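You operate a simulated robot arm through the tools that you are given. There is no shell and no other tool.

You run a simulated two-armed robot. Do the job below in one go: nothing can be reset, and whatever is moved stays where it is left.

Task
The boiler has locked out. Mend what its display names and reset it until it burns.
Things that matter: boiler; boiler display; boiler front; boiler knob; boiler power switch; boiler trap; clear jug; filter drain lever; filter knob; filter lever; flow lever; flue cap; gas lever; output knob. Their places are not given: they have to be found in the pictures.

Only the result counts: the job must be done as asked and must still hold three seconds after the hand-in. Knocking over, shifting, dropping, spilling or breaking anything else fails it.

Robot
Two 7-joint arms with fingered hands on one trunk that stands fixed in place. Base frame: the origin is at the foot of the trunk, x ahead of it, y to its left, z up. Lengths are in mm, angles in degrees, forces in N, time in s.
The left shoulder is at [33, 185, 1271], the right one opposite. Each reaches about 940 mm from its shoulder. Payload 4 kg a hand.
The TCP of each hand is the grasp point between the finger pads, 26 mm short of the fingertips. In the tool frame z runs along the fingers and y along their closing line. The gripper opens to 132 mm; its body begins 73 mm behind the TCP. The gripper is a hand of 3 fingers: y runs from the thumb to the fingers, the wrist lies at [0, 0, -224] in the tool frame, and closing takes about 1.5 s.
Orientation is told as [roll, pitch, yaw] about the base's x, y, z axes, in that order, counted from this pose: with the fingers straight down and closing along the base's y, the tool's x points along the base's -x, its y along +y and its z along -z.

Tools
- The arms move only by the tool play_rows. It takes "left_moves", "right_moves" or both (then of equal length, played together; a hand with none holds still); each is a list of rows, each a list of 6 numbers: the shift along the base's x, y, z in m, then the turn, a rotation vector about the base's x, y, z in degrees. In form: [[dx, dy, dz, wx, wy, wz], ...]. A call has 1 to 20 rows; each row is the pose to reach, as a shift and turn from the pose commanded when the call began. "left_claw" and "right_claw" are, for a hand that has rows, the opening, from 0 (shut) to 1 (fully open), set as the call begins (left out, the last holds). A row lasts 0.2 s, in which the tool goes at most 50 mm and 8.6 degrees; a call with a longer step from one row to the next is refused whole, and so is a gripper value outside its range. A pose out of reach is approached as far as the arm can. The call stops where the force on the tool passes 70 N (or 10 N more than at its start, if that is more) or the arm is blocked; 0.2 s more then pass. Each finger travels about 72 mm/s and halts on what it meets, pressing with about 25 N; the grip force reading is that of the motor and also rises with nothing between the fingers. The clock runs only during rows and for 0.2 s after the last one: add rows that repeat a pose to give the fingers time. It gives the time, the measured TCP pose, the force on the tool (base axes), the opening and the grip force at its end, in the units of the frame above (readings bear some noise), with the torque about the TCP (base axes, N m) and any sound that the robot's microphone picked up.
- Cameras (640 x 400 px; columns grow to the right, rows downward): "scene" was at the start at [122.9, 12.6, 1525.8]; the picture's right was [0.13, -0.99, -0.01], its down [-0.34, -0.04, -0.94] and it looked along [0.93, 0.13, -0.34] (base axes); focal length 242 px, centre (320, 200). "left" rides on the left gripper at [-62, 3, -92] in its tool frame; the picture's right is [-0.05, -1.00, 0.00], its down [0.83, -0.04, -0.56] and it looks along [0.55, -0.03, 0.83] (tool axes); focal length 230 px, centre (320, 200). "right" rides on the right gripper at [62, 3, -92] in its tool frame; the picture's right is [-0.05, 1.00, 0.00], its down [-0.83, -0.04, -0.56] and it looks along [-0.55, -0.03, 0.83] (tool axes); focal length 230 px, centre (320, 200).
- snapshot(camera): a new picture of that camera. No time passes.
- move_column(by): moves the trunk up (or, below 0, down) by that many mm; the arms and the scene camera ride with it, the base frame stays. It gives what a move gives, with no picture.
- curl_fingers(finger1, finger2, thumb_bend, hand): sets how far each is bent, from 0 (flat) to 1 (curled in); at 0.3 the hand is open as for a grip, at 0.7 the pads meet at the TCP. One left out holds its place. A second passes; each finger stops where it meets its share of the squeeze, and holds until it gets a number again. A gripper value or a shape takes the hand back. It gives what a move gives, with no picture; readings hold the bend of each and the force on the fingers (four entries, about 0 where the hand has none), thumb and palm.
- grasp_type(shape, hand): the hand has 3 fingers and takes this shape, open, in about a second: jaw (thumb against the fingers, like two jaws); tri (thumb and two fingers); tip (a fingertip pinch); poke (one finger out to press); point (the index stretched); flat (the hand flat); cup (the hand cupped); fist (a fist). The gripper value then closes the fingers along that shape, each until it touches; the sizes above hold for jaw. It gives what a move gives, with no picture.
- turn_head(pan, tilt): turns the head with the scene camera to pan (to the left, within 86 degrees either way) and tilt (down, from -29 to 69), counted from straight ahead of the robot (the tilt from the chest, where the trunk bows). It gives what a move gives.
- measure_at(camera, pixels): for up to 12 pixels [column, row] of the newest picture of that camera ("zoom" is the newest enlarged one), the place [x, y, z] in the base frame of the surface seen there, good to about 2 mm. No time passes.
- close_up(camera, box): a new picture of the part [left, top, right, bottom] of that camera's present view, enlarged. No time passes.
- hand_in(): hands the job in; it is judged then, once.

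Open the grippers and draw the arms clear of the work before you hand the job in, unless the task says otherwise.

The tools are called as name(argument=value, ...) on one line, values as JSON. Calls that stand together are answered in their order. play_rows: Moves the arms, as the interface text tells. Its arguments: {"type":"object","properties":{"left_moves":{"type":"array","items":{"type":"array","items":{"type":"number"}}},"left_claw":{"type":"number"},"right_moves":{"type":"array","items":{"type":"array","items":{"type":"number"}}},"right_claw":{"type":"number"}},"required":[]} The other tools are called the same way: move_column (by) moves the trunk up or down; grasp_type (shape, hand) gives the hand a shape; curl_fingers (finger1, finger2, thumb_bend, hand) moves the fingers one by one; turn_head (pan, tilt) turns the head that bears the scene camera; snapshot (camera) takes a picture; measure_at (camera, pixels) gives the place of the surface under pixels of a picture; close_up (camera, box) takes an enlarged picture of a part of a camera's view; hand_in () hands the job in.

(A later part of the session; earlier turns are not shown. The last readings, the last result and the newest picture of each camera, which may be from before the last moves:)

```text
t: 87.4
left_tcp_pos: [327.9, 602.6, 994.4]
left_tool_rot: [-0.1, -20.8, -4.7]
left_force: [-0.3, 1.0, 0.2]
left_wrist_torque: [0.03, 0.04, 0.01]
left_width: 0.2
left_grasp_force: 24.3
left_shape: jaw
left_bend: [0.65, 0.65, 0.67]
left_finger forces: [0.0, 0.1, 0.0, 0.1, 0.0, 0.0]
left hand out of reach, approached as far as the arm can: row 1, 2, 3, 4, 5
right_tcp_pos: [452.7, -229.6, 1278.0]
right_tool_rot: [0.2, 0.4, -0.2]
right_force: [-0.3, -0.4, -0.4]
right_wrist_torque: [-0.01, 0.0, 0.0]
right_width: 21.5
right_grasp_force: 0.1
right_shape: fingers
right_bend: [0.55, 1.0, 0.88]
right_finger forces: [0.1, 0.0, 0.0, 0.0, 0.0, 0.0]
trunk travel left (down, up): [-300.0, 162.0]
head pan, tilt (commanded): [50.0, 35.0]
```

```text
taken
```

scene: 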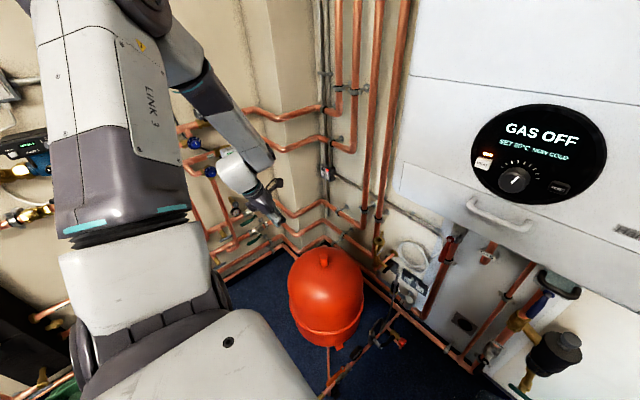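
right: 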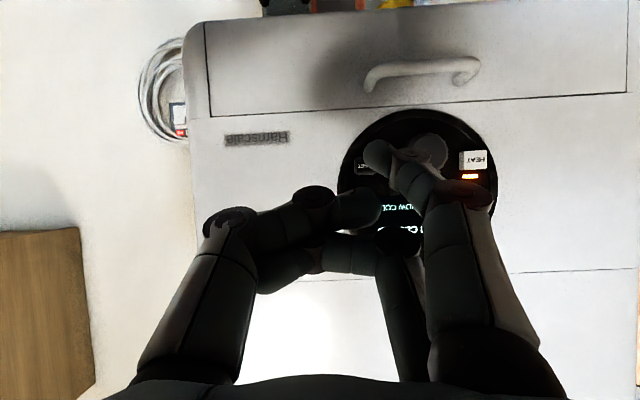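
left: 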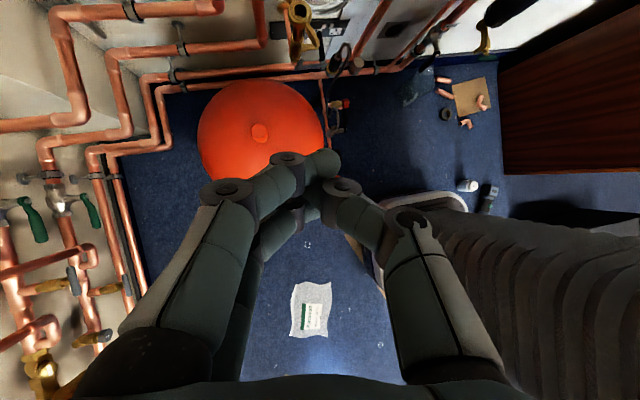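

The arm is in an elbow-high posture at a joint limit. I lower the hand and yaw it to the right, which earlier brought the elbow down and outward; the fingertips stay well above the vessel.

play_rows(left_moves=[[0.012, -0.005, -0.02, 0, 2.5, -5], [0.024, -0.01, -0.04, 0, 5, -10], [0.036, -0.015, -0.06, 0, 7.5, -15], [0.048, -0.02, -0.08, 0, 10, -20], [0.06, -0.025, -0.1, 0, 12.5, -25], [0.072, -0.03, -0.12, 0, 15, -30], [0.082, -0.035, -0.14, 0, 17.5, -35], [0.092, -0.04, -0.16, 0, 20, -40]])

snapshot(camera="scene")

```text
t: 89.2
left_tcp_pos: [388.1, 576.9, 850.4]
left_tool_rot: [-4.9, -7.1, -35.3]
left_force: [0.5, 0.2, 0.2]
left_wrist_torque: [-0.03, 0.08, 0.02]
left_width: 0.3
left_grasp_force: 24.9
left_shape: jaw
left_bend: [0.65, 0.65, 0.67]
left_finger forces: [0.1, 0.1, 0.0, 0.0, 0.1, 0.0]
left hand out of reach, approached as far as the arm can: row 1, 4, 5, 6, 7, 8
right_tcp_pos: [454.6, -227.9, 1277.6]
right_tool_rot: [0.3, 0.6, -0.2]
right_force: [0.3, 0.2, -0.6]
right_wrist_torque: [0.0, 0.06, -0.02]
right_width: 21.4
right_grasp_force: 0.0
right_shape: fingers
right_bend: [0.55, 1.0, 0.88]
right_finger forces: [0.1, 0.1, 0.0, 0.1, 0.0, 0.0]
trunk travel left (down, up): [-300.0, 162.0]
head pan, tilt (commanded): [50.0, 35.0]
```

```text
taken
```

scene: 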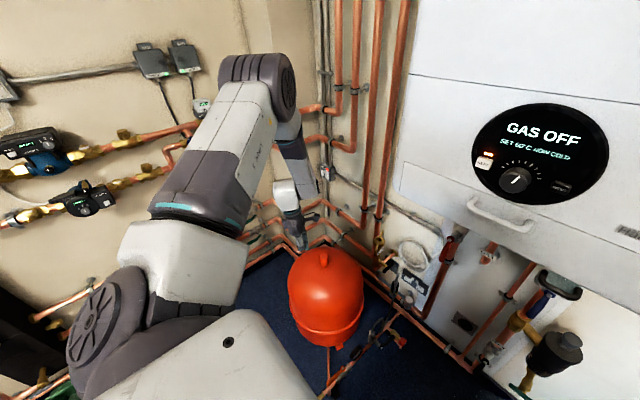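

The elbow is lower and outward now. From here I swing the fingers forward-right (yaw about -40°) while moving to (560, 400, 960), left of and below the boiler.

play_rows(left_moves=[[0.015, -0.016, 0.01, -4.8, -5.7, 0], [0.031, -0.032, 0.02, -9.6, -11.5, 0], [0.047, -0.048, 0.03, -14.5, -17.2, 0], [0.062, -0.064, 0.04, -19.3, -23, 0], [0.078, -0.08, 0.05, -24.1, -28.7, 0], [0.094, -0.096, 0.06, -28.9, -34.5, 0], [0.109, -0.112, 0.07, -33.8, -40.2, 0], [0.125, -0.128, 0.08, -38.6, -46, 0], [0.14, -0.144, 0.09, -43.4, -51.7, 0], [0.156, -0.16, 0.1, -48.2, -57.5, 0], [0.172, -0.177, 0.11, -53, -63.2, 0]])

snapshot(camera="scene")

snapshot(camera="left")

```text
t: 91.6
left_tcp_pos: [573.2, 410.2, 980.2]
left_tool_rot: [-88.9, -85.6, 44.8]
left_force: [0.6, -0.4, -0.9]
left_wrist_torque: [0.0, 0.0, -0.02]
left_width: 0.0
left_grasp_force: 25.3
left_shape: jaw
left_bend: [0.65, 0.65, 0.67]
left_finger forces: [0.0, 0.1, 0.0, 0.1, 0.1, 0.0]
left hand out of reach, approached as far as the arm can: row 11
right_tcp_pos: [455.3, -230.5, 1278.1]
right_tool_rot: [0.4, 0.5, -0.2]
right_force: [0.1, -0.6, -0.1]
right_wrist_torque: [0.0, 0.03, 0.0]
right_width: 21.6
right_grasp_force: 0.1
right_shape: fingers
right_bend: [0.55, 1.0, 0.88]
right_finger forces: [0.0, 0.0, 0.1, 0.0, 0.0, 0.1]
trunk travel left (down, up): [-300.0, 162.0]
head pan, tilt (commanded): [50.0, 35.0]
```

```text
taken
```

scene: 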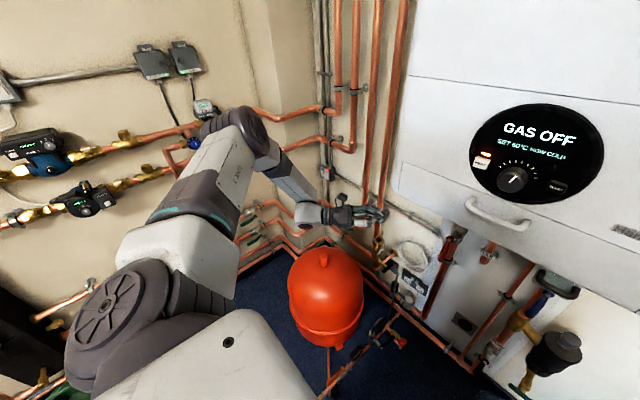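

```text
taken
```

left: 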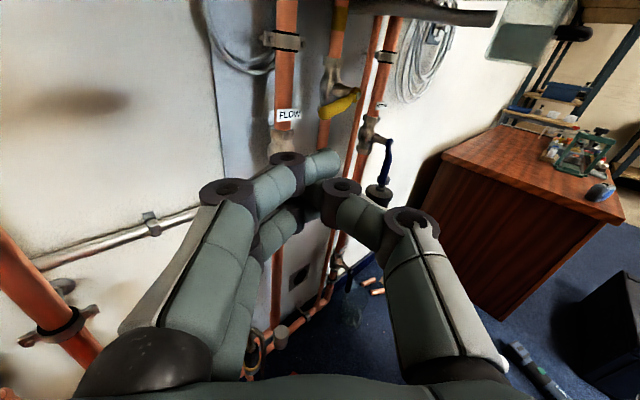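

The hand now points forward-right at (573, 410, 980), with the yellow lever ahead at (340, 105). I move it under the boiler to just above the lever, about (742, 200, 1035).

play_rows(left_moves=[[0.02, -0.025, 0.01, 0, 0, 0], [0.045, -0.06, 0.02, 0, 0, 0], [0.07, -0.095, 0.03, 0, 0, 0], [0.095, -0.13, 0.04, 0, 0, 0], [0.115, -0.16, 0.05, 0, 0, 0], [0.13, -0.185, 0.055, 0, 0, 0]])

snapshot(camera="left")

snapshot(camera="scene")

```text
t: 93.0
left_tcp_pos: [695.8, 227.0, 1042.1]
left_tool_rot: [-89.7, -85.4, 45.7]
left_force: [-0.3, 0.0, -0.1]
left_wrist_torque: [0.02, -0.02, -0.01]
left_width: 0.2
left_grasp_force: 24.8
left_shape: jaw
left_bend: [0.65, 0.65, 0.67]
left_finger forces: [0.0, 0.0, 0.1, 0.0, 0.0, 0.0]
left hand out of reach, approached as far as the arm can: row 6
right_tcp_pos: [450.4, -228.4, 1279.3]
right_tool_rot: [0.3, 0.4, -0.2]
right_force: [0.2, 0.4, 0.2]
right_wrist_torque: [0.04, 0.05, 0.02]
right_width: 21.2
right_grasp_force: 0.1
right_shape: fingers
right_bend: [0.55, 1.0, 0.88]
right_finger forces: [0.0, 0.0, 0.0, 0.0, 0.1, 0.1]
trunk travel left (down, up): [-300.0, 162.0]
head pan, tilt (commanded): [50.0, 35.0]
```

```text
taken
```

left: 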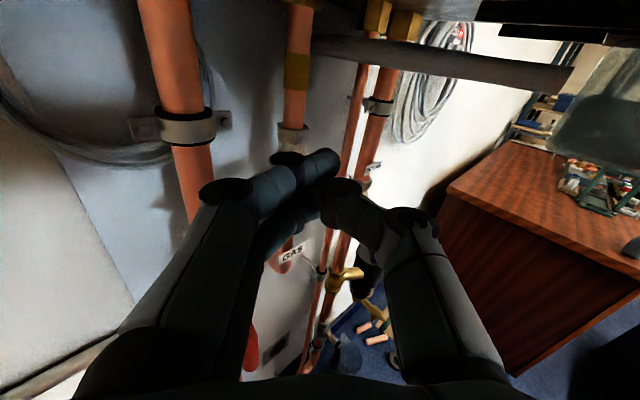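

```text
taken
```

scene: 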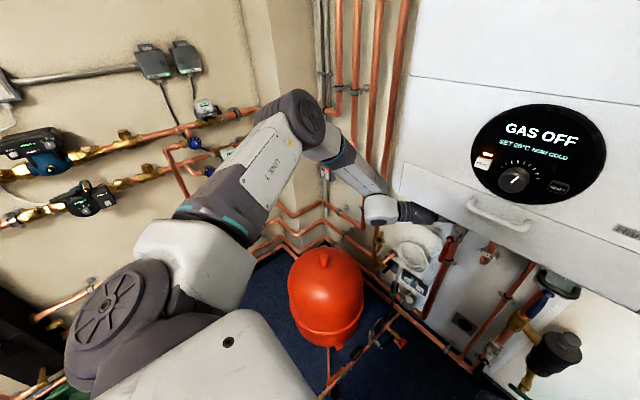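

The hand is at (696, 227, 1042), just short of the lever. I check that the wrist clears the boiler bottom and go forward 45 mm.

play_rows(left_moves=[[0.015, -0.008, -0.003, 0, 0, 0], [0.03, -0.016, -0.005, 0, 0, 0], [0.045, -0.025, -0.006, 0, 0, 0]])

snapshot(camera="left")

close_up(camera="scene", box=[340, 170, 560, 320])

```text
t: 93.8
left_tcp_pos: [717.1, 207.8, 1063.2]
left_tool_rot: [-89.7, -85.4, 45.7]
left_force: [0.0, 0.0, 0.1]
left_wrist_torque: [0.01, 0.0, -0.02]
left_width: 0.0
left_grasp_force: 25.4
left_shape: jaw
left_bend: [0.65, 0.65, 0.67]
left_finger forces: [0.0, 0.0, 0.0, 0.0, 0.1, 0.0]
left hand out of reach, approached as far as the arm can: row 1, 2, 3
right_tcp_pos: [452.3, -228.4, 1278.6]
right_tool_rot: [0.4, 0.4, -0.2]
right_force: [0.7, -0.3, 0.0]
right_wrist_torque: [0.02, 0.0, -0.04]
right_width: 21.2
right_grasp_force: 0.0
right_shape: fingers
right_bend: [0.55, 1.0, 0.88]
right_finger forces: [0.0, 0.0, 0.0, 0.0, 0.0, 0.0]
trunk travel left (down, up): [-300.0, 162.0]
head pan, tilt (commanded): [50.0, 35.0]
```

```text
taken
```

left: 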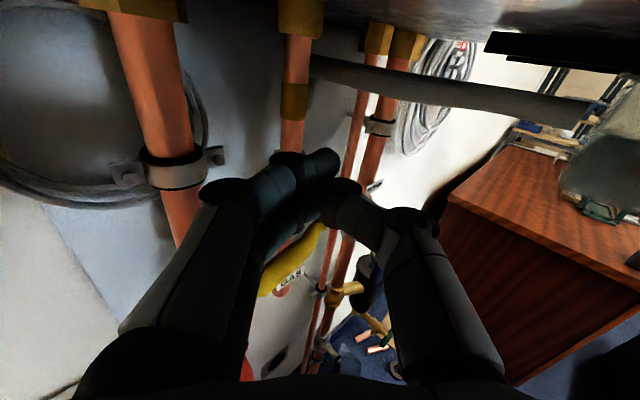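

```text
2.67 times, centred on (450, 245) of scene
```

zoom: 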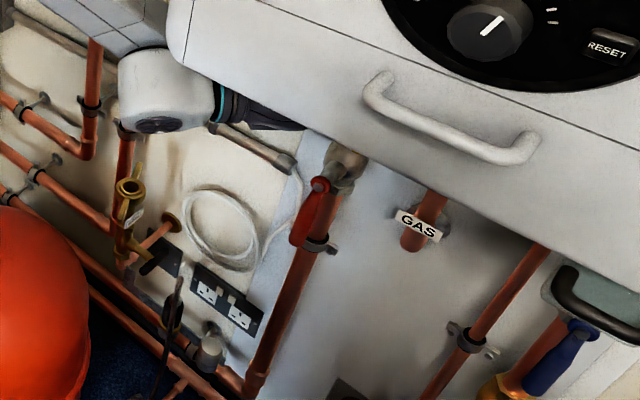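

The wrist limit lifts the hand to z=1063; the yellow lever is visible just under the fingers at (290, 265). I tip the fingers 15° down to relieve the wrist and come down toward the lever.

play_rows(left_moves=[[0.005, -0.002, -0.008, 5, 5.2, 0], [0.01, -0.005, -0.016, 10, 10.4, 0], [0.015, -0.007, -0.024, 12, 12.5, 0], [0.018, -0.008, -0.03, 14, 14.5, 0]])

snapshot(camera="left")

```text
t: 94.8
left_tcp_pos: [730.6, 219.2, 1026.5]
left_tool_rot: [-13.1, -69.4, -29.8]
left_force: [0.5, 0.1, -0.1]
left_wrist_torque: [0.01, -0.02, 0.0]
left_width: 0.0
left_grasp_force: 24.8
left_shape: jaw
left_bend: [0.65, 0.65, 0.67]
left_finger forces: [0.0, 0.1, 0.0, 0.0, 0.0, 0.1]
right_tcp_pos: [448.7, -217.6, 1283.0]
right_tool_rot: [-0.3, 0.3, -0.2]
right_force: [0.1, 0.0, 0.7]
right_wrist_torque: [0.01, 0.03, 0.01]
right_width: 21.1
right_grasp_force: 0.1
right_shape: fingers
right_bend: [0.55, 1.0, 0.88]
right_finger forces: [0.1, 0.1, 0.1, 0.0, 0.0, 0.0]
trunk travel left (down, up): [-300.0, 162.0]
head pan, tilt (commanded): [50.0, 35.0]
```

```text
taken
```

left: 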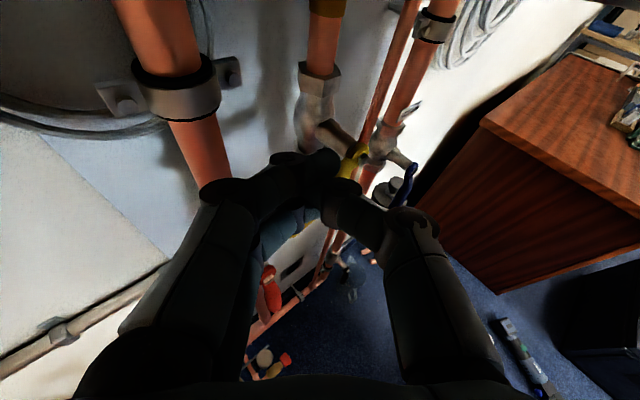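

The right hand's reading shifted by 11 mm, so the left forearm is pressing on the boiler's left lower edge. I retreat along the same path to (573, 410, 980) and will lower the trunk to approach from a lower angle.

play_rows(left_moves=[[-0.02, 0.02, 0.005, 0, 0, 0], [-0.04, 0.045, 0.005, 0, 0, 0], [-0.065, 0.075, 0, 0, 0, 0], [-0.09, 0.105, -0.01, 0, 0, 0], [-0.115, 0.135, -0.02, 0, 0, 0], [-0.14, 0.165, -0.035, 0, 0, 0], [-0.157, 0.19, -0.046, 0, 0, 0]])

snapshot(camera="scene")

```text
t: 96.4
left_tcp_pos: [580.5, 388.3, 985.7]
left_tool_rot: [-12.2, -69.5, -31.1]
left_force: [0.6, -0.9, -0.3]
left_wrist_torque: [0.02, -0.03, -0.03]
left_width: 0.0
left_grasp_force: 24.9
left_shape: jaw
left_bend: [0.65, 0.65, 0.67]
left_finger forces: [0.0, 0.1, 0.1, 0.0, 0.0, 0.0]
right_tcp_pos: [450.6, -228.6, 1278.2]
right_tool_rot: [0.3, 0.4, -0.2]
right_force: [0.5, 0.0, 0.3]
right_wrist_torque: [0.02, -0.02, 0.02]
right_width: 21.6
right_grasp_force: 0.1
right_shape: fingers
right_bend: [0.55, 1.0, 0.88]
right_finger forces: [0.1, 0.0, 0.1, 0.1, 0.0, 0.1]
trunk travel left (down, up): [-300.0, 162.0]
head pan, tilt (commanded): [50.0, 35.0]
```

```text
taken
```

scene: 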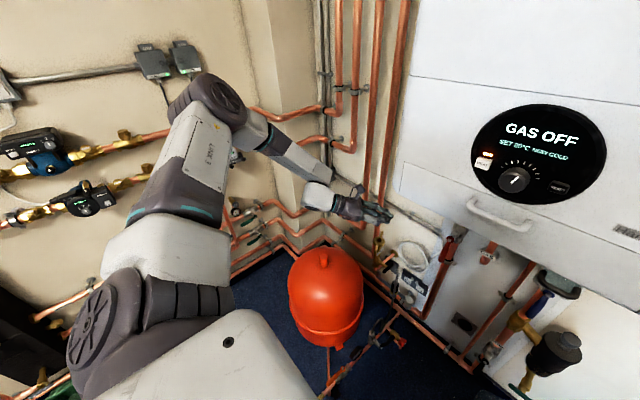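

The contact is gone (right hand back at its old reading). I lower the trunk by 100 mm in two steps with the left hand here.

move_column(by=-50)

move_column(by=-50)

snapshot(camera="scene")

```text
t: 97.3
left_tcp_pos: [578.4, 390.6, 938.5]
left_tool_rot: [-12.3, -69.5, -31.1]
left_force: [0.6, 0.6, -0.2]
left_wrist_torque: [0.02, 0.0, 0.0]
left_width: 0.2
left_grasp_force: 24.3
left_shape: jaw
left_bend: [0.65, 0.65, 0.67]
left_finger forces: [0.0, 0.0, 0.0, 0.0, 0.0, 0.1]
right_tcp_pos: [449.7, -228.6, 1231.2]
right_tool_rot: [0.3, 0.3, -0.2]
right_force: [1.1, -0.2, 0.6]
right_wrist_torque: [0.03, -0.02, 0.02]
right_width: 21.6
right_grasp_force: 0.0
right_shape: fingers
right_bend: [0.55, 1.0, 0.88]
right_finger forces: [0.0, 0.0, 0.0, 0.0, 0.1, 0.0]
trunk travel left (down, up): [-250.0, 212.0]
head pan, tilt (commanded): [50.0, 35.0]
```

```text
t: 98.3
left_tcp_pos: [578.0, 390.4, 887.3]
left_tool_rot: [-12.1, -69.4, -31.2]
left_force: [-0.3, 0.8, 1.0]
left_wrist_torque: [0.01, 0.03, 0.01]
left_width: 0.1
left_grasp_force: 24.7
left_shape: jaw
left_bend: [0.65, 0.65, 0.67]
left_finger forces: [0.0, 0.1, 0.0, 0.0, 0.0, 0.0]
right_tcp_pos: [449.5, -228.1, 1180.3]
right_tool_rot: [0.3, 0.4, -0.2]
right_force: [-1.0, -0.1, 0.5]
right_wrist_torque: [0.05, 0.03, -0.01]
right_width: 21.5
right_grasp_force: 0.0
right_shape: fingers
right_bend: [0.55, 1.0, 0.88]
right_finger forces: [0.1, 0.0, 0.0, 0.1, 0.1, 0.0]
trunk travel left (down, up): [-200.0, 262.0]
head pan, tilt (commanded): [50.0, 35.0]
```

```text
taken
```

scene: 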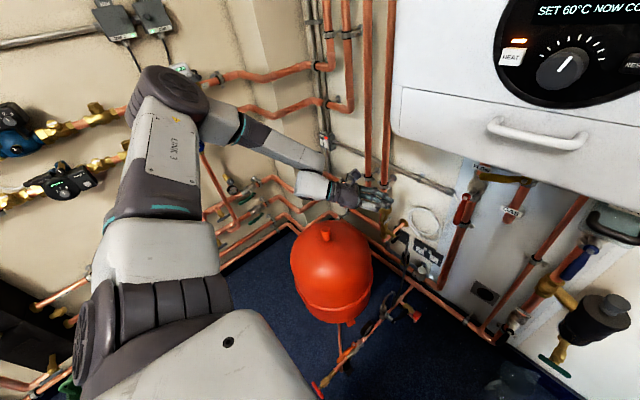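

Fine so far. I lower another 70 mm so the arm can come in flatter.

move_column(by=-70)

play_rows(left_moves=[[0.005, -0.005, 0.03, -3, -3, 0], [0.01, -0.015, 0.06, -6, -6.2, 0], [0.02, -0.03, 0.09, -9, -9.4, 0], [0.035, -0.05, 0.12, -11, -11.5, 0], [0.055, -0.075, 0.145, -11, -11.5, 0], [0.08, -0.1, 0.165, -11, -11.5, 0]])

snapshot(camera="left")

snapshot(camera="scene")

```text
t: 99.3
left_tcp_pos: [577.0, 391.5, 816.9]
left_tool_rot: [-12.1, -69.5, -31.1]
left_force: [-1.3, 0.4, 1.2]
left_wrist_torque: [0.01, 0.0, 0.04]
left_width: 0.0
left_grasp_force: 25.9
left_shape: jaw
left_bend: [0.65, 0.65, 0.67]
left_finger forces: [0.0, 0.0, 0.1, 0.0, 0.0, 0.0]
right_tcp_pos: [450.3, -228.5, 1111.2]
right_tool_rot: [0.2, 0.2, -0.1]
right_force: [-0.1, 0.7, 0.1]
right_wrist_torque: [-0.01, -0.04, 0.01]
right_width: 21.5
right_grasp_force: 0.0
right_shape: fingers
right_bend: [0.55, 1.0, 0.88]
right_finger forces: [0.0, 0.1, 0.0, 0.0, 0.0, 0.1]
trunk travel left (down, up): [-130.0, 332.0]
head pan, tilt (commanded): [50.0, 35.0]
```

```text
t: 100.8
left_tcp_pos: [659.7, 288.8, 981.5]
left_tool_rot: [-46.4, -83.9, 2.6]
left_force: [0.1, -0.6, -0.3]
left_wrist_torque: [0.0, 0.03, -0.04]
left_width: 0.1
left_grasp_force: 24.8
left_shape: jaw
left_bend: [0.65, 0.65, 0.67]
left_finger forces: [0.0, 0.1, 0.0, 0.0, 0.0, 0.1]
right_tcp_pos: [451.7, -228.9, 1108.2]
right_tool_rot: [0.3, 0.5, -0.2]
right_force: [0.2, -0.2, -0.1]
right_wrist_torque: [-0.01, 0.0, 0.01]
right_width: 21.4
right_grasp_force: 0.1
right_shape: fingers
right_bend: [0.55, 1.0, 0.88]
right_finger forces: [0.1, 0.0, 0.0, 0.1, 0.1, 0.1]
trunk travel left (down, up): [-130.0, 332.0]
head pan, tilt (commanded): [50.0, 35.0]
```

```text
taken
```

left: 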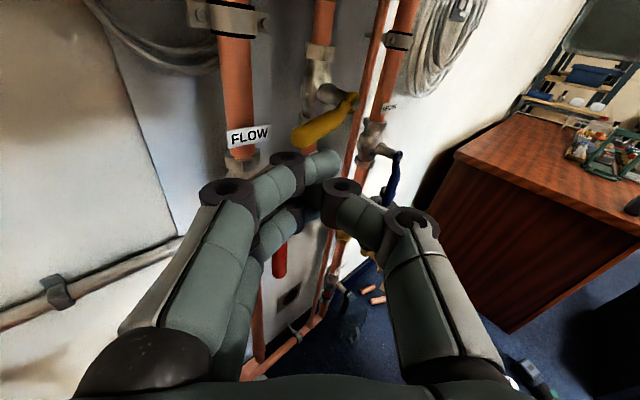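

```text
taken
```

scene: 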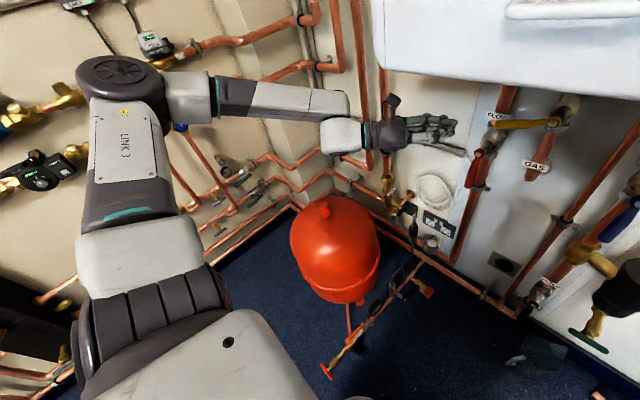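

The arm now reaches (660, 289, 982) easily with the forearm well below the boiler. I raise the hand above lever height and move it forward over the yellow lever.

play_rows(left_moves=[[0.008, -0.01, 0.03, 0, 0, 0], [0.018, -0.025, 0.055, 0, 0, 0], [0.04, -0.05, 0.058, 0, 0, 0], [0.062, -0.07, 0.058, 0, 0, 0], [0.08, -0.086, 0.058, 0, 0, 0]])

snapshot(camera="left")

close_up(camera="scene", box=[360, 40, 640, 240])

```text
t: 102.0
left_tcp_pos: [739.7, 203.4, 1039.3]
left_tool_rot: [-46.7, -83.8, 2.8]
left_force: [0.2, -0.4, -0.2]
left_wrist_torque: [0.0, 0.0, -0.01]
left_width: 0.1
left_grasp_force: 24.9
left_shape: jaw
left_bend: [0.65, 0.65, 0.67]
left_finger forces: [0.0, 0.0, 0.0, 0.1, 0.1, 0.0]
right_tcp_pos: [452.9, -229.8, 1107.2]
right_tool_rot: [0.3, 0.3, -0.2]
right_force: [1.1, -0.5, 0.0]
right_wrist_torque: [0.04, 0.02, 0.02]
right_width: 21.5
right_grasp_force: 0.0
right_shape: fingers
right_bend: [0.55, 1.0, 0.88]
right_finger forces: [0.1, 0.0, 0.0, 0.1, 0.0, 0.1]
trunk travel left (down, up): [-130.0, 332.0]
head pan, tilt (commanded): [50.0, 35.0]
```

```text
taken
```

left: 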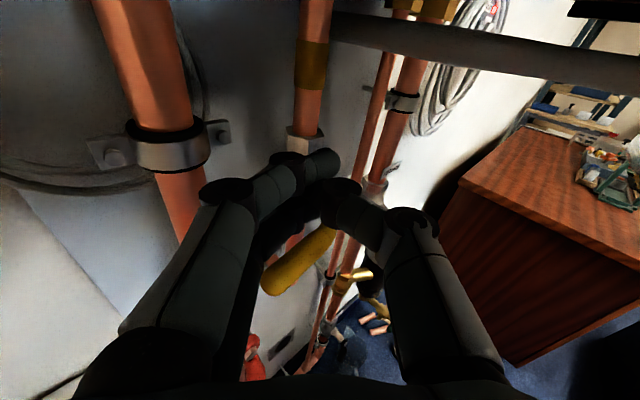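

```text
2.00 times, centred on (500, 140) of scene
```

zoom: 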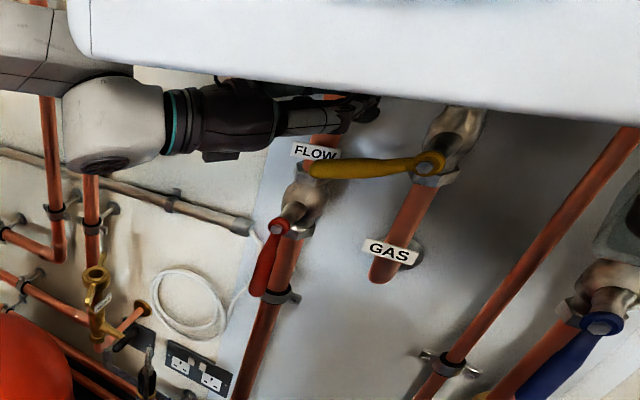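

The hand is right above the yellow lever (visible at (300, 260) under the fingers). I press it down along its arc.

play_rows(left_moves=[[0.002, -0.002, -0.02, 0, 0, 0], [0.002, -0.002, -0.038, 0, 0, 0], [0.002, -0.001, -0.05, 0, 0, 0], [0.002, -0.001, -0.062, 0, 0, 0], [0.002, -0.003, -0.073, 0, 0, 0], [0.002, -0.006, -0.082, 0, 0, 0], [0.002, -0.01, -0.091, 0, 0, 0], [0.002, -0.015, -0.099, 0, 0, 0], [0.002, -0.021, -0.106, 0, 0, 0], [0.002, -0.027, -0.112, 0, 0, 0], [0.002, -0.033, -0.117, 0, 0, 0], [0.002, -0.039, -0.12, 0, 0, 0]])

snapshot(camera="left")

close_up(camera="scene", box=[360, 40, 640, 240])

```text
t: 104.5
left_tcp_pos: [739.8, 166.6, 919.1]
left_tool_rot: [-47.1, -83.8, 3.1]
left_force: [-0.8, 1.4, 1.0]
left_wrist_torque: [-0.02, -0.03, -0.01]
left_width: 0.1
left_grasp_force: 25.6
left_shape: jaw
left_bend: [0.66, 0.66, 0.67]
left_finger forces: [0.1, 0.0, 0.1, 0.0, 0.0, 0.1]
right_tcp_pos: [450.8, -228.9, 1110.2]
right_tool_rot: [0.4, 0.5, -0.1]
right_force: [-0.3, 0.3, 0.5]
right_wrist_torque: [0.01, -0.01, 0.02]
right_width: 21.3
right_grasp_force: 0.2
right_shape: fingers
right_bend: [0.55, 1.0, 0.88]
right_finger forces: [0.1, 0.0, 0.0, 0.0, 0.0, 0.1]
trunk travel left (down, up): [-130.0, 332.0]
head pan, tilt (commanded): [50.0, 35.0]
```

```text
taken
```

left: 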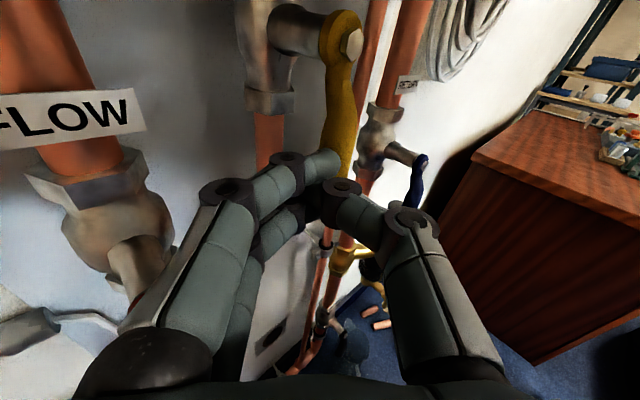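

```text
2.00 times, centred on (500, 140) of scene
```

zoom: 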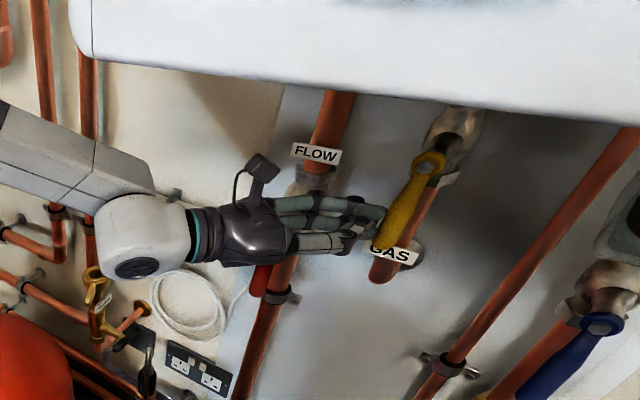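

The yellow lever is almost in line with its pipe. I push it the last bit in -y until the stop is felt.

play_rows(left_moves=[[0, -0.005, -0.002, 0, 0, 0], [0, -0.01, -0.003, 0, 0, 0], [0, -0.014, -0.003, 0, 0, 0], [0, -0.018, -0.003, 0, 0, 0]])

snapshot(camera="left")

close_up(camera="scene", box=[360, 40, 640, 240])

```text
t: 105.5
left_tcp_pos: [739.5, 161.4, 918.5]
left_tool_rot: [-51.2, -84.1, 8.1]
left_force: [-18.7, 63.1, 15.2]
left_wrist_torque: [-0.52, -0.29, 0.67]
left_width: 0.0
left_grasp_force: 24.5
left_shape: jaw
left_bend: [0.71, 0.71, 0.67]
left_finger forces: [49.1, 40.7, 0.0, 0.1, 0.0, 0.1]
right_tcp_pos: [447.1, -221.7, 1112.2]
right_tool_rot: [-0.1, 0.2, -0.1]
right_force: [0.4, -0.3, -0.5]
right_wrist_torque: [0.02, -0.02, 0.02]
right_width: 21.6
right_grasp_force: 0.1
right_shape: fingers
right_bend: [0.55, 1.0, 0.88]
right_finger forces: [0.0, 0.0, 0.1, 0.0, 0.0, 0.0]
trunk travel left (down, up): [-130.0, 332.0]
head pan, tilt (commanded): [50.0, 35.0]
```

```text
taken
```

left: 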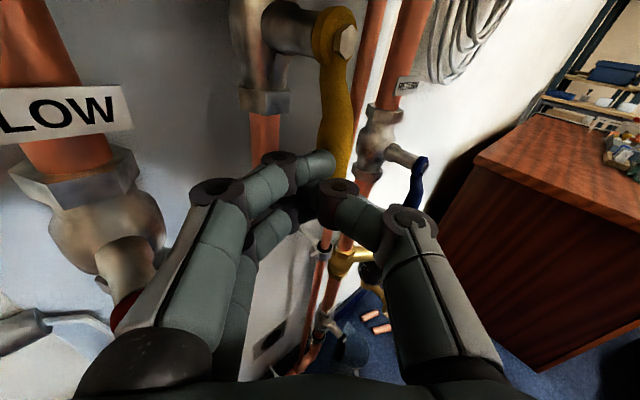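

```text
2.00 times, centred on (500, 140) of scene
```

zoom: 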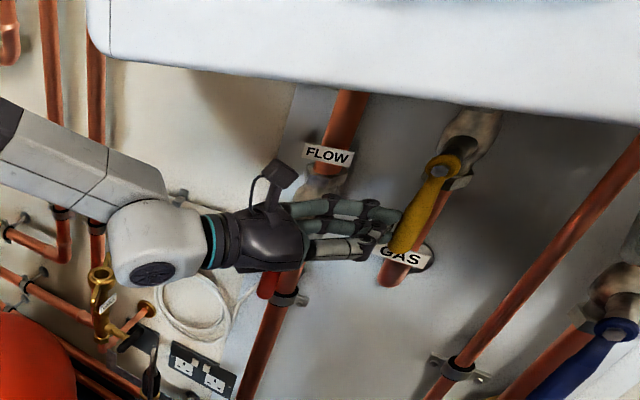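

The stop is felt firmly (63 N), so the gas lever is open. I ease off and withdraw the hand back out the way it came, clear of the red lever.

play_rows(left_moves=[[0, 0.012, 0, 0, 0, 0], [-0.02, 0.02, 0, 0, 0, 0], [-0.05, 0.032, 0.003, 0, 0, 0], [-0.08, 0.05, 0.005, 0, 0, 0], [-0.105, 0.08, 0.005, 0, 0, 0], [-0.125, 0.115, 0, 0, 0, 0], [-0.14, 0.155, -0.01, 0, 0, 0], [-0.155, 0.195, -0.02, 0, 0, 0], [-0.165, 0.235, -0.03, 0, 0, 0]])

snapshot(camera="left")

close_up(camera="scene", box=[360, 40, 640, 240])

measure_at(camera="zoom", pixels=[[435, 165], [415, 205], [395, 245], [280, 220], [272, 250], [262, 285], [600, 325], [570, 365], [540, 395]])

```text
t: 107.5
left_tcp_pos: [574.0, 384.4, 888.5]
left_tool_rot: [-47.7, -83.9, 3.8]
left_force: [0.0, -0.2, -0.6]
left_wrist_torque: [-0.04, 0.02, 0.01]
left_width: 0.0
left_grasp_force: 24.4
left_shape: jaw
left_bend: [0.66, 0.66, 0.67]
left_finger forces: [0.0, 0.0, 0.1, 0.1, 0.1, 0.0]
right_tcp_pos: [452.0, -229.4, 1108.8]
right_tool_rot: [0.3, 0.4, -0.2]
right_force: [0.1, 0.1, 1.4]
right_wrist_torque: [0.0, 0.0, 0.02]
right_width: 21.5
right_grasp_force: 0.1
right_shape: fingers
right_bend: [0.55, 1.0, 0.88]
right_finger forces: [0.0, 0.0, 0.1, 0.1, 0.0, 0.1]
trunk travel left (down, up): [-130.0, 332.0]
head pan, tilt (commanded): [50.0, 35.0]
```

```text
taken
```

left: 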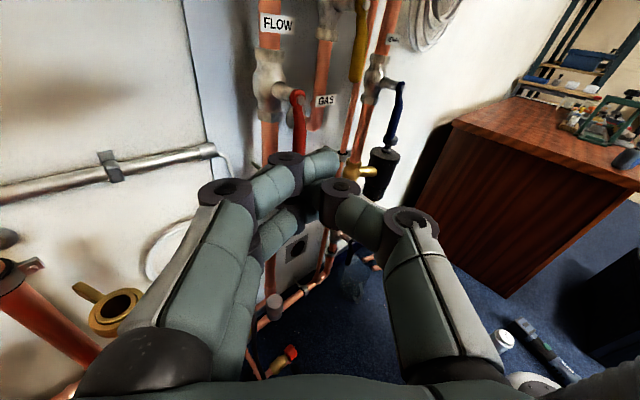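

```text
2.00 times, centred on (500, 140) of scene
```

zoom: 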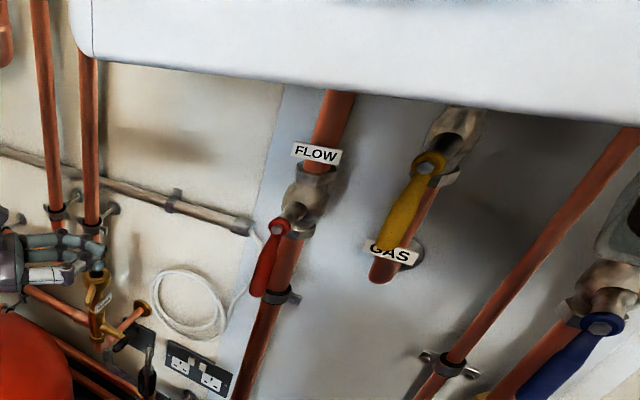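

```text
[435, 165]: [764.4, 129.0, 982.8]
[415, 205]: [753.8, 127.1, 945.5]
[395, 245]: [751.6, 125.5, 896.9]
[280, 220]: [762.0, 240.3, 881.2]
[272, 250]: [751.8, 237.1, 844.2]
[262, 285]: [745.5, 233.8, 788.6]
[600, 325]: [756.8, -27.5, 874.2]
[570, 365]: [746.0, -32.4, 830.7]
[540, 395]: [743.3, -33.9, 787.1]
```

All three levers now hang vertically along their pipes. I bring the left hand out to the left with its fingers turning down, before raising the trunk for the reset.

play_rows(left_moves=[[-0.015, 0.015, 0, 4.6, 5.4, 0], [-0.03, 0.03, 0, 9.2, 10.9, 0], [-0.045, 0.045, 0, 13.8, 16.4, 0], [-0.06, 0.06, 0, 18.4, 21.9, 0], [-0.075, 0.075, 0, 23, 27.4, 0], [-0.09, 0.09, 0, 27.6, 32.9, 0], [-0.105, 0.105, 0, 32.2, 38.4, 0], [-0.12, 0.12, 0, 36.8, 43.8, 0], [-0.135, 0.135, 0, 41.4, 49.3, 0], [-0.15, 0.15, 0, 46, 54.8, 0]])

snapshot(camera="scene")

```text
t: 109.8
left_tcp_pos: [463.0, 497.1, 881.0]
left_tool_rot: [-6.8, -32.2, -34.9]
left_force: [-0.9, -0.3, -0.2]
left_wrist_torque: [0.01, -0.02, 0.01]
left_width: 0.0
left_grasp_force: 25.1
left_shape: jaw
left_bend: [0.66, 0.66, 0.67]
left_finger forces: [0.0, 0.0, 0.1, 0.0, 0.0, 0.0]
left hand out of reach, approached as far as the arm can: row 8, 9, 10
right_tcp_pos: [450.9, -229.1, 1109.6]
right_tool_rot: [0.3, 0.4, -0.1]
right_force: [-0.8, -0.6, 0.2]
right_wrist_torque: [0.01, 0.02, 0.01]
right_width: 21.5
right_grasp_force: 0.0
right_shape: fingers
right_bend: [0.55, 1.0, 0.88]
right_finger forces: [0.0, 0.0, 0.0, 0.1, 0.0, 0.1]
trunk travel left (down, up): [-130.0, 332.0]
head pan, tilt (commanded): [50.0, 35.0]
```

```text
taken
```

scene: 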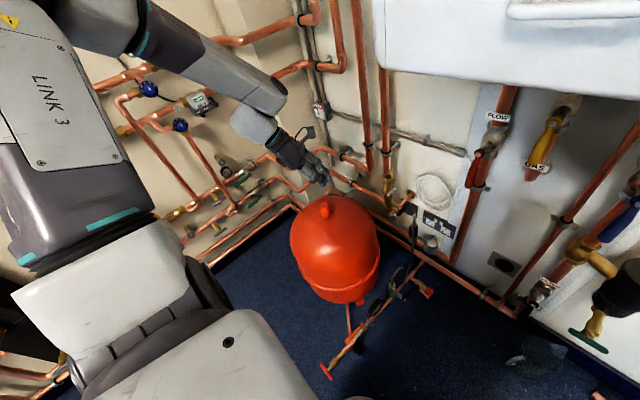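

The left hand is clear of the boiler at (463, 497, 881). I raise the trunk back to its starting height in two steps.

move_column(by=85)

move_column(by=85)

turn_head(pan=10, tilt=30)

snapshot(camera="scene")

```text
t: 111.0
left_tcp_pos: [463.6, 497.8, 964.5]
left_tool_rot: [-6.8, -32.1, -35.0]
left_force: [0.0, 0.4, -1.0]
left_wrist_torque: [0.0, -0.01, 0.02]
left_width: 0.1
left_grasp_force: 25.2
left_shape: jaw
left_bend: [0.66, 0.66, 0.67]
left_finger forces: [0.0, 0.0, 0.0, 0.0, 0.1, 0.0]
right_tcp_pos: [453.4, -228.9, 1193.2]
right_tool_rot: [0.3, 0.5, -0.1]
right_force: [0.0, 0.0, 0.0]
right_wrist_torque: [0.0, 0.02, 0.0]
right_width: 21.1
right_grasp_force: 0.0
right_shape: fingers
right_bend: [0.55, 1.0, 0.88]
right_finger forces: [0.1, 0.1, 0.1, 0.0, 0.1, 0.1]
trunk travel left (down, up): [-215.0, 247.0]
head pan, tilt (commanded): [50.0, 35.0]
```

```text
t: 112.2
left_tcp_pos: [464.8, 496.5, 1050.2]
left_tool_rot: [-6.8, -32.2, -35.0]
left_force: [-0.2, -0.6, 0.0]
left_wrist_torque: [-0.02, 0.0, 0.02]
left_width: 0.0
left_grasp_force: 25.0
left_shape: jaw
left_bend: [0.66, 0.66, 0.67]
left_finger forces: [0.0, 0.0, 0.0, 0.0, 0.0, 0.1]
right_tcp_pos: [452.5, -229.3, 1278.7]
right_tool_rot: [0.2, 0.5, -0.2]
right_force: [0.1, 0.8, -0.8]
right_wrist_torque: [-0.03, 0.05, 0.03]
right_width: 21.7
right_grasp_force: 0.1
right_shape: fingers
right_bend: [0.55, 1.0, 0.88]
right_finger forces: [0.0, 0.0, 0.0, 0.1, 0.0, 0.0]
trunk travel left (down, up): [-300.0, 162.0]
head pan, tilt (commanded): [50.0, 35.0]
```

```text
t: 113.2
left_tcp_pos: [464.7, 498.0, 1051.0]
left_tool_rot: [-6.8, -32.2, -35.0]
left_force: [0.9, -0.4, 0.3]
left_wrist_torque: [-0.01, -0.02, 0.01]
left_width: 0.0
left_grasp_force: 24.5
left_shape: jaw
left_bend: [0.66, 0.66, 0.67]
left_finger forces: [0.1, 0.0, 0.1, 0.1, 0.1, 0.0]
right_tcp_pos: [450.0, -228.8, 1279.1]
right_tool_rot: [0.3, 0.4, -0.2]
right_force: [0.1, 0.5, 0.4]
right_wrist_torque: [-0.03, -0.02, -0.01]
right_width: 21.6
right_grasp_force: 0.0
right_shape: fingers
right_bend: [0.55, 1.0, 0.88]
right_finger forces: [0.1, 0.0, 0.1, 0.0, 0.1, 0.0]
trunk travel left (down, up): [-300.0, 162.0]
head pan, tilt (commanded): [10.0, 30.0]
```

```text
taken
```

scene: 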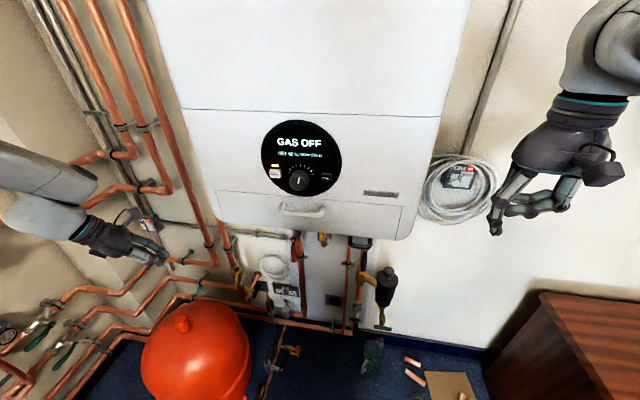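

The display still says GAS OFF. I bring the right hand back in front of RESET the same way as before, first drawing it back from the boiler face.

play_rows(right_moves=[[-0.03, 0.01, 0.004, 0, -6, 0], [-0.056, 0.03, 0.008, 0, -12, 0], [-0.056, 0.06, 0.012, 0, -18, 0], [-0.056, 0.09, 0.016, 0, -24, 0], [-0.056, 0.12, 0.02, 0, -31, 0], [-0.056, 0.15, 0.024, 0, -38, 0], [-0.056, 0.18, 0.028, 0, -45, 0], [-0.056, 0.21, 0.032, 0, -52, 0], [-0.056, 0.24, 0.036, 0, -60, 0], [-0.056, 0.272, 0.038, 0, -60, 0]])

close_up(camera="right", box=[320, 100, 500, 260])

measure_at(camera="zoom", pixels=[[225, 130], [215, 150], [240, 110], [200, 165], [190, 175], [380, 120], [480, 150]])

```text
t: 115.4
left_tcp_pos: [465.0, 498.9, 1051.7]
left_tool_rot: [-6.8, -32.2, -35.0]
left_force: [0.4, 0.2, -0.1]
left_wrist_torque: [-0.01, 0.0, 0.01]
left_width: 0.1
left_grasp_force: 25.2
left_shape: jaw
left_bend: [0.66, 0.66, 0.67]
left_finger forces: [0.1, 0.0, 0.0, 0.1, 0.0, 0.0]
right_tcp_pos: [396.8, 45.5, 1318.5]
right_tool_rot: [0.5, -59.8, -0.4]
right_force: [-0.2, -0.3, 0.1]
right_wrist_torque: [0.01, 0.01, 0.01]
right_width: 21.5
right_grasp_force: 0.0
right_shape: fingers
right_bend: [0.55, 1.0, 0.88]
right_finger forces: [0.0, 0.0, 0.0, 0.1, 0.1, 0.0]
trunk travel left (down, up): [-300.0, 162.0]
head pan, tilt (commanded): [10.0, 30.0]
```

```text
2.50 times, centred on (410, 180) of right
```

zoom: 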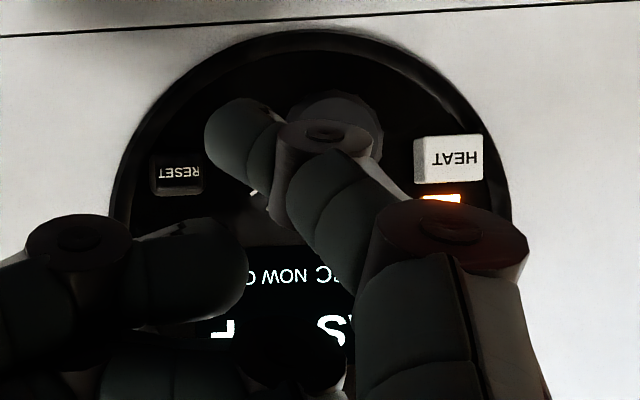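

```text
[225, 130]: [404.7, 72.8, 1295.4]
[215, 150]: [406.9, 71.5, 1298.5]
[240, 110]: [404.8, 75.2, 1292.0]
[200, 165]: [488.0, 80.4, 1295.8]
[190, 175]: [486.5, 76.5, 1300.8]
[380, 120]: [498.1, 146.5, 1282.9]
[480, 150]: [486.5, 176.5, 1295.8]
```

RESET is clearly visible beside the tip. I line up to the same spot as the first press and push again.

play_rows(right_moves=[[0.02, -0.002, -0.001, 0, 0, 0], [0.04, -0.004, -0.0015, 0, 0, 0], [0.055, -0.004, -0.0015, 0, 0, 0], [0.062, -0.004, -0.0015, 0, 0, 0], [0.067, -0.004, -0.0015, 0, 0, 0], [0.071, -0.004, -0.0015, 0, 0, 0], [0.075, -0.004, -0.0015, 0, 0, 0], [0.078, -0.004, -0.0015, 0, 0, 0]])

close_up(camera="right", box=[320, 80, 540, 280])

```text
t: 117.2
left_tcp_pos: [462.4, 497.3, 1053.0]
left_tool_rot: [-6.7, -32.4, -35.1]
left_force: [0.9, 0.9, -0.4]
left_wrist_torque: [-0.04, -0.01, 0.01]
left_width: 0.0
left_grasp_force: 25.6
left_shape: jaw
left_bend: [0.66, 0.66, 0.67]
left_finger forces: [0.0, 0.0, 0.0, 0.1, 0.1, 0.0]
right_tcp_pos: [468.8, 40.1, 1316.7]
right_tool_rot: [0.4, -59.7, 0.0]
right_force: [-18.0, 0.9, -7.1]
right_wrist_torque: [-0.25, 0.6, 0.65]
right_width: 20.7
right_grasp_force: 9.2
right_shape: fingers
right_bend: [0.58, 1.0, 0.88]
right_finger forces: [18.4, 0.1, 0.0, 0.1, 0.0, 0.1]
trunk travel left (down, up): [-300.0, 162.0]
head pan, tilt (commanded): [10.0, 30.0]
heard: click
```

```text
2.00 times, centred on (430, 180) of right
```

zoom: 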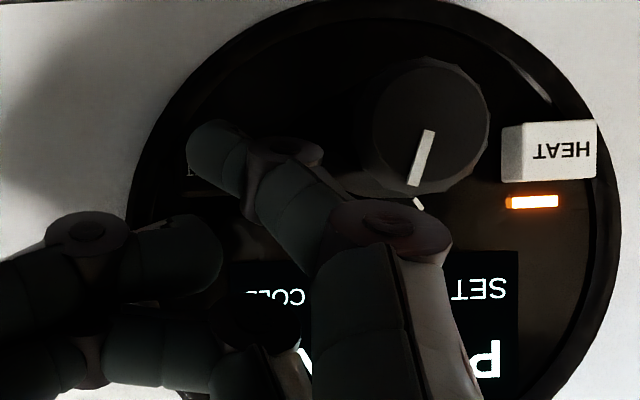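

Another click, and the display now starts with "P". I draw the finger back and read it.

play_rows(right_moves=[[-0.01, 0, 0, 0, 0, 0], [-0.04, 0, 0, 0, 0, 0], [-0.07, 0, 0, 0, 0, 0], [-0.07, -0.02, 0, 0, 8, 0], [-0.07, -0.045, 0, 0, 16, 0], [-0.07, -0.07, 0, 0, 24, 0], [-0.07, -0.1, -0.005, 0, 32, 0], [-0.07, -0.14, -0.01, 0, 40, 0], [-0.07, -0.18, -0.02, 0, 48, 0], [-0.07, -0.22, -0.03, 0, 56, 0], [-0.07, -0.265, -0.035, 0, 60, 0]])

snapshot(camera="scene")

close_up(camera="scene", box=[255, 110, 347, 200])

```text
t: 119.6
left_tcp_pos: [463.1, 496.0, 1051.7]
left_tool_rot: [-6.7, -32.1, -35.0]
left_force: [-0.5, 0.4, 1.2]
left_wrist_torque: [0.01, 0.04, 0.01]
left_width: 0.0
left_grasp_force: 25.1
left_shape: jaw
left_bend: [0.66, 0.66, 0.67]
left_finger forces: [0.0, 0.0, 0.0, 0.0, 0.0, 0.0]
right_tcp_pos: [403.7, -226.7, 1280.7]
right_tool_rot: [0.5, 0.4, -0.2]
right_force: [0.2, -0.7, -0.3]
right_wrist_torque: [0.01, -0.04, 0.0]
right_width: 21.5
right_grasp_force: 0.0
right_shape: fingers
right_bend: [0.55, 1.0, 0.88]
right_finger forces: [0.0, 0.0, 0.0, 0.0, 0.1, 0.1]
trunk travel left (down, up): [-300.0, 162.0]
head pan, tilt (commanded): [10.0, 30.0]
```

```text
taken
```

scene: 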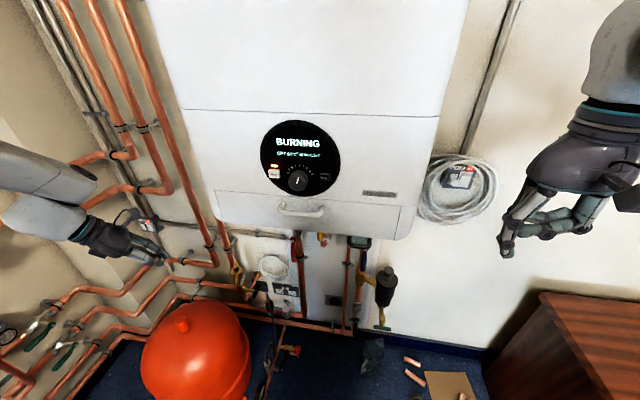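

```text
4.44 times, centred on (301, 155) of scene
```

zoom: 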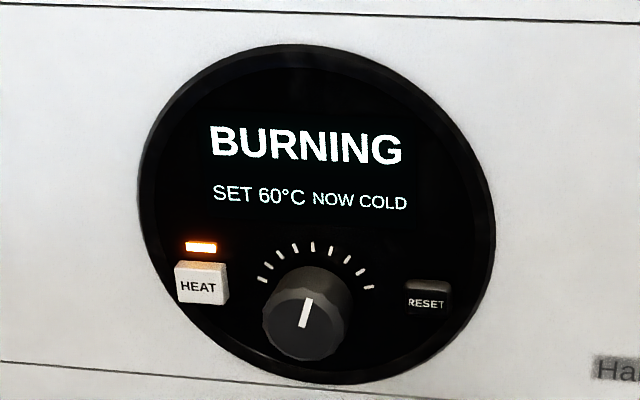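

The display now reads BURNING. I open both hands and draw the arms clear of the boiler, letting a few seconds pass to see whether it holds.

play_rows(left_moves=[[-0.015, 0.005, 0, 0, 0, 0], [-0.03, 0.01, 0, 0, 0, 0], [-0.045, 0.015, 0, 0, 0, 0], [-0.06, 0.02, 0, 0, 0, 0], [-0.06, 0.02, 0, 0, 0, 0], [-0.06, 0.02, 0, 0, 0, 0], [-0.06, 0.02, 0, 0, 0, 0], [-0.06, 0.02, 0, 0, 0, 0], [-0.06, 0.02, 0, 0, 0, 0], [-0.06, 0.02, 0, 0, 0, 0]], right_moves=[[-0.005, -0.03, 0, 0, 0, 0], [-0.01, -0.06, 0, 0, 0, 0], [-0.015, -0.09, 0, 0, 0, 0], [-0.02, -0.12, 0, 0, 0, 0], [-0.02, -0.15, 0, 0, 0, 0], [-0.02, -0.17, 0, 0, 0, 0], [-0.02, -0.17, 0, 0, 0, 0], [-0.02, -0.17, 0, 0, 0, 0], [-0.02, -0.17, 0, 0, 0, 0], [-0.02, -0.17, 0, 0, 0, 0]], left_claw=1, right_claw=1)

turn_head(pan=0, tilt=45)

snapshot(camera="scene")

close_up(camera="scene", box=[180, 20, 380, 160])

close_up(camera="scene", box=[230, 150, 370, 260])

```text
t: 121.8
left_tcp_pos: [404.1, 518.0, 1050.4]
left_tool_rot: [-6.9, -32.1, -35.0]
left_force: [0.2, -0.2, 1.4]
left_wrist_torque: [-0.02, -0.01, 0.01]
left_width: 132.0
left_grasp_force: 0.0
left_shape: jaw
left_bend: [0.3, 0.3, 0.3]
left_finger forces: [0.0, 0.0, 0.0, 0.0, 0.0, 0.0]
right_tcp_pos: [384.3, -395.0, 1280.4]
right_tool_rot: [0.3, 0.4, -0.2]
right_force: [-0.2, -0.2, 0.5]
right_wrist_torque: [0.0, -0.01, 0.0]
right_width: 0.1
right_grasp_force: 0.0
right_shape: point
right_bend: [0.15, 1.0, 0.53]
right_finger forces: [0.0, 0.0, 0.1, 0.0, 0.0, 0.0]
trunk travel left (down, up): [-300.0, 162.0]
head pan, tilt (commanded): [10.0, 30.0]
```

```text
t: 122.6
left_tcp_pos: [405.5, 518.3, 1050.3]
left_tool_rot: [-6.7, -32.1, -35.1]
left_force: [-0.9, -0.1, -1.0]
left_wrist_torque: [-0.03, 0.0, -0.01]
left_width: 132.0
left_grasp_force: 0.1
left_shape: jaw
left_bend: [0.3, 0.3, 0.3]
left_finger forces: [0.0, 0.1, 0.0, 0.0, 0.0, 0.0]
right_tcp_pos: [383.5, -395.3, 1280.3]
right_tool_rot: [0.3, 0.3, -0.2]
right_force: [0.1, 0.5, 0.0]
right_wrist_torque: [0.02, -0.03, -0.01]
right_width: 0.0
right_grasp_force: 0.2
right_shape: point
right_bend: [0.16, 1.0, 0.53]
right_finger forces: [0.0, 0.1, 0.0, 0.0, 0.0, 0.1]
trunk travel left (down, up): [-300.0, 162.0]
head pan, tilt (commanded): [0.0, 45.0]
```

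```text
taken
```

scene: 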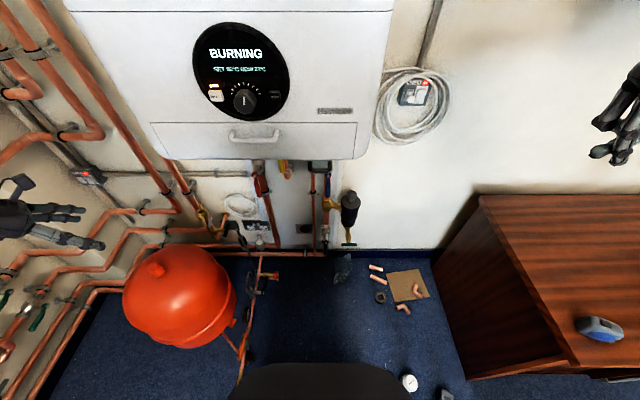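

```text
2.86 times, centred on (280, 90) of scene
```

zoom: 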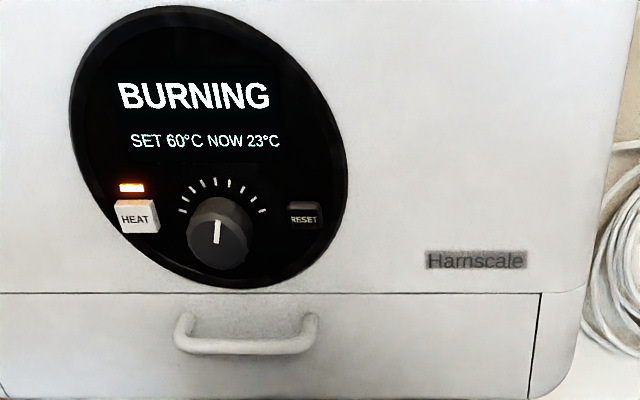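

```text
3.64 times, centred on (300, 205) of scene
```

zoom: 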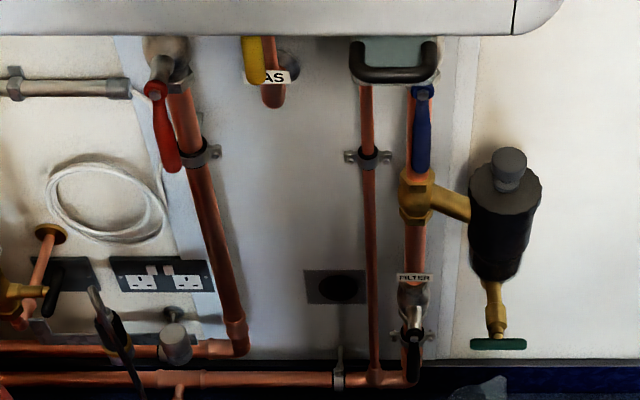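

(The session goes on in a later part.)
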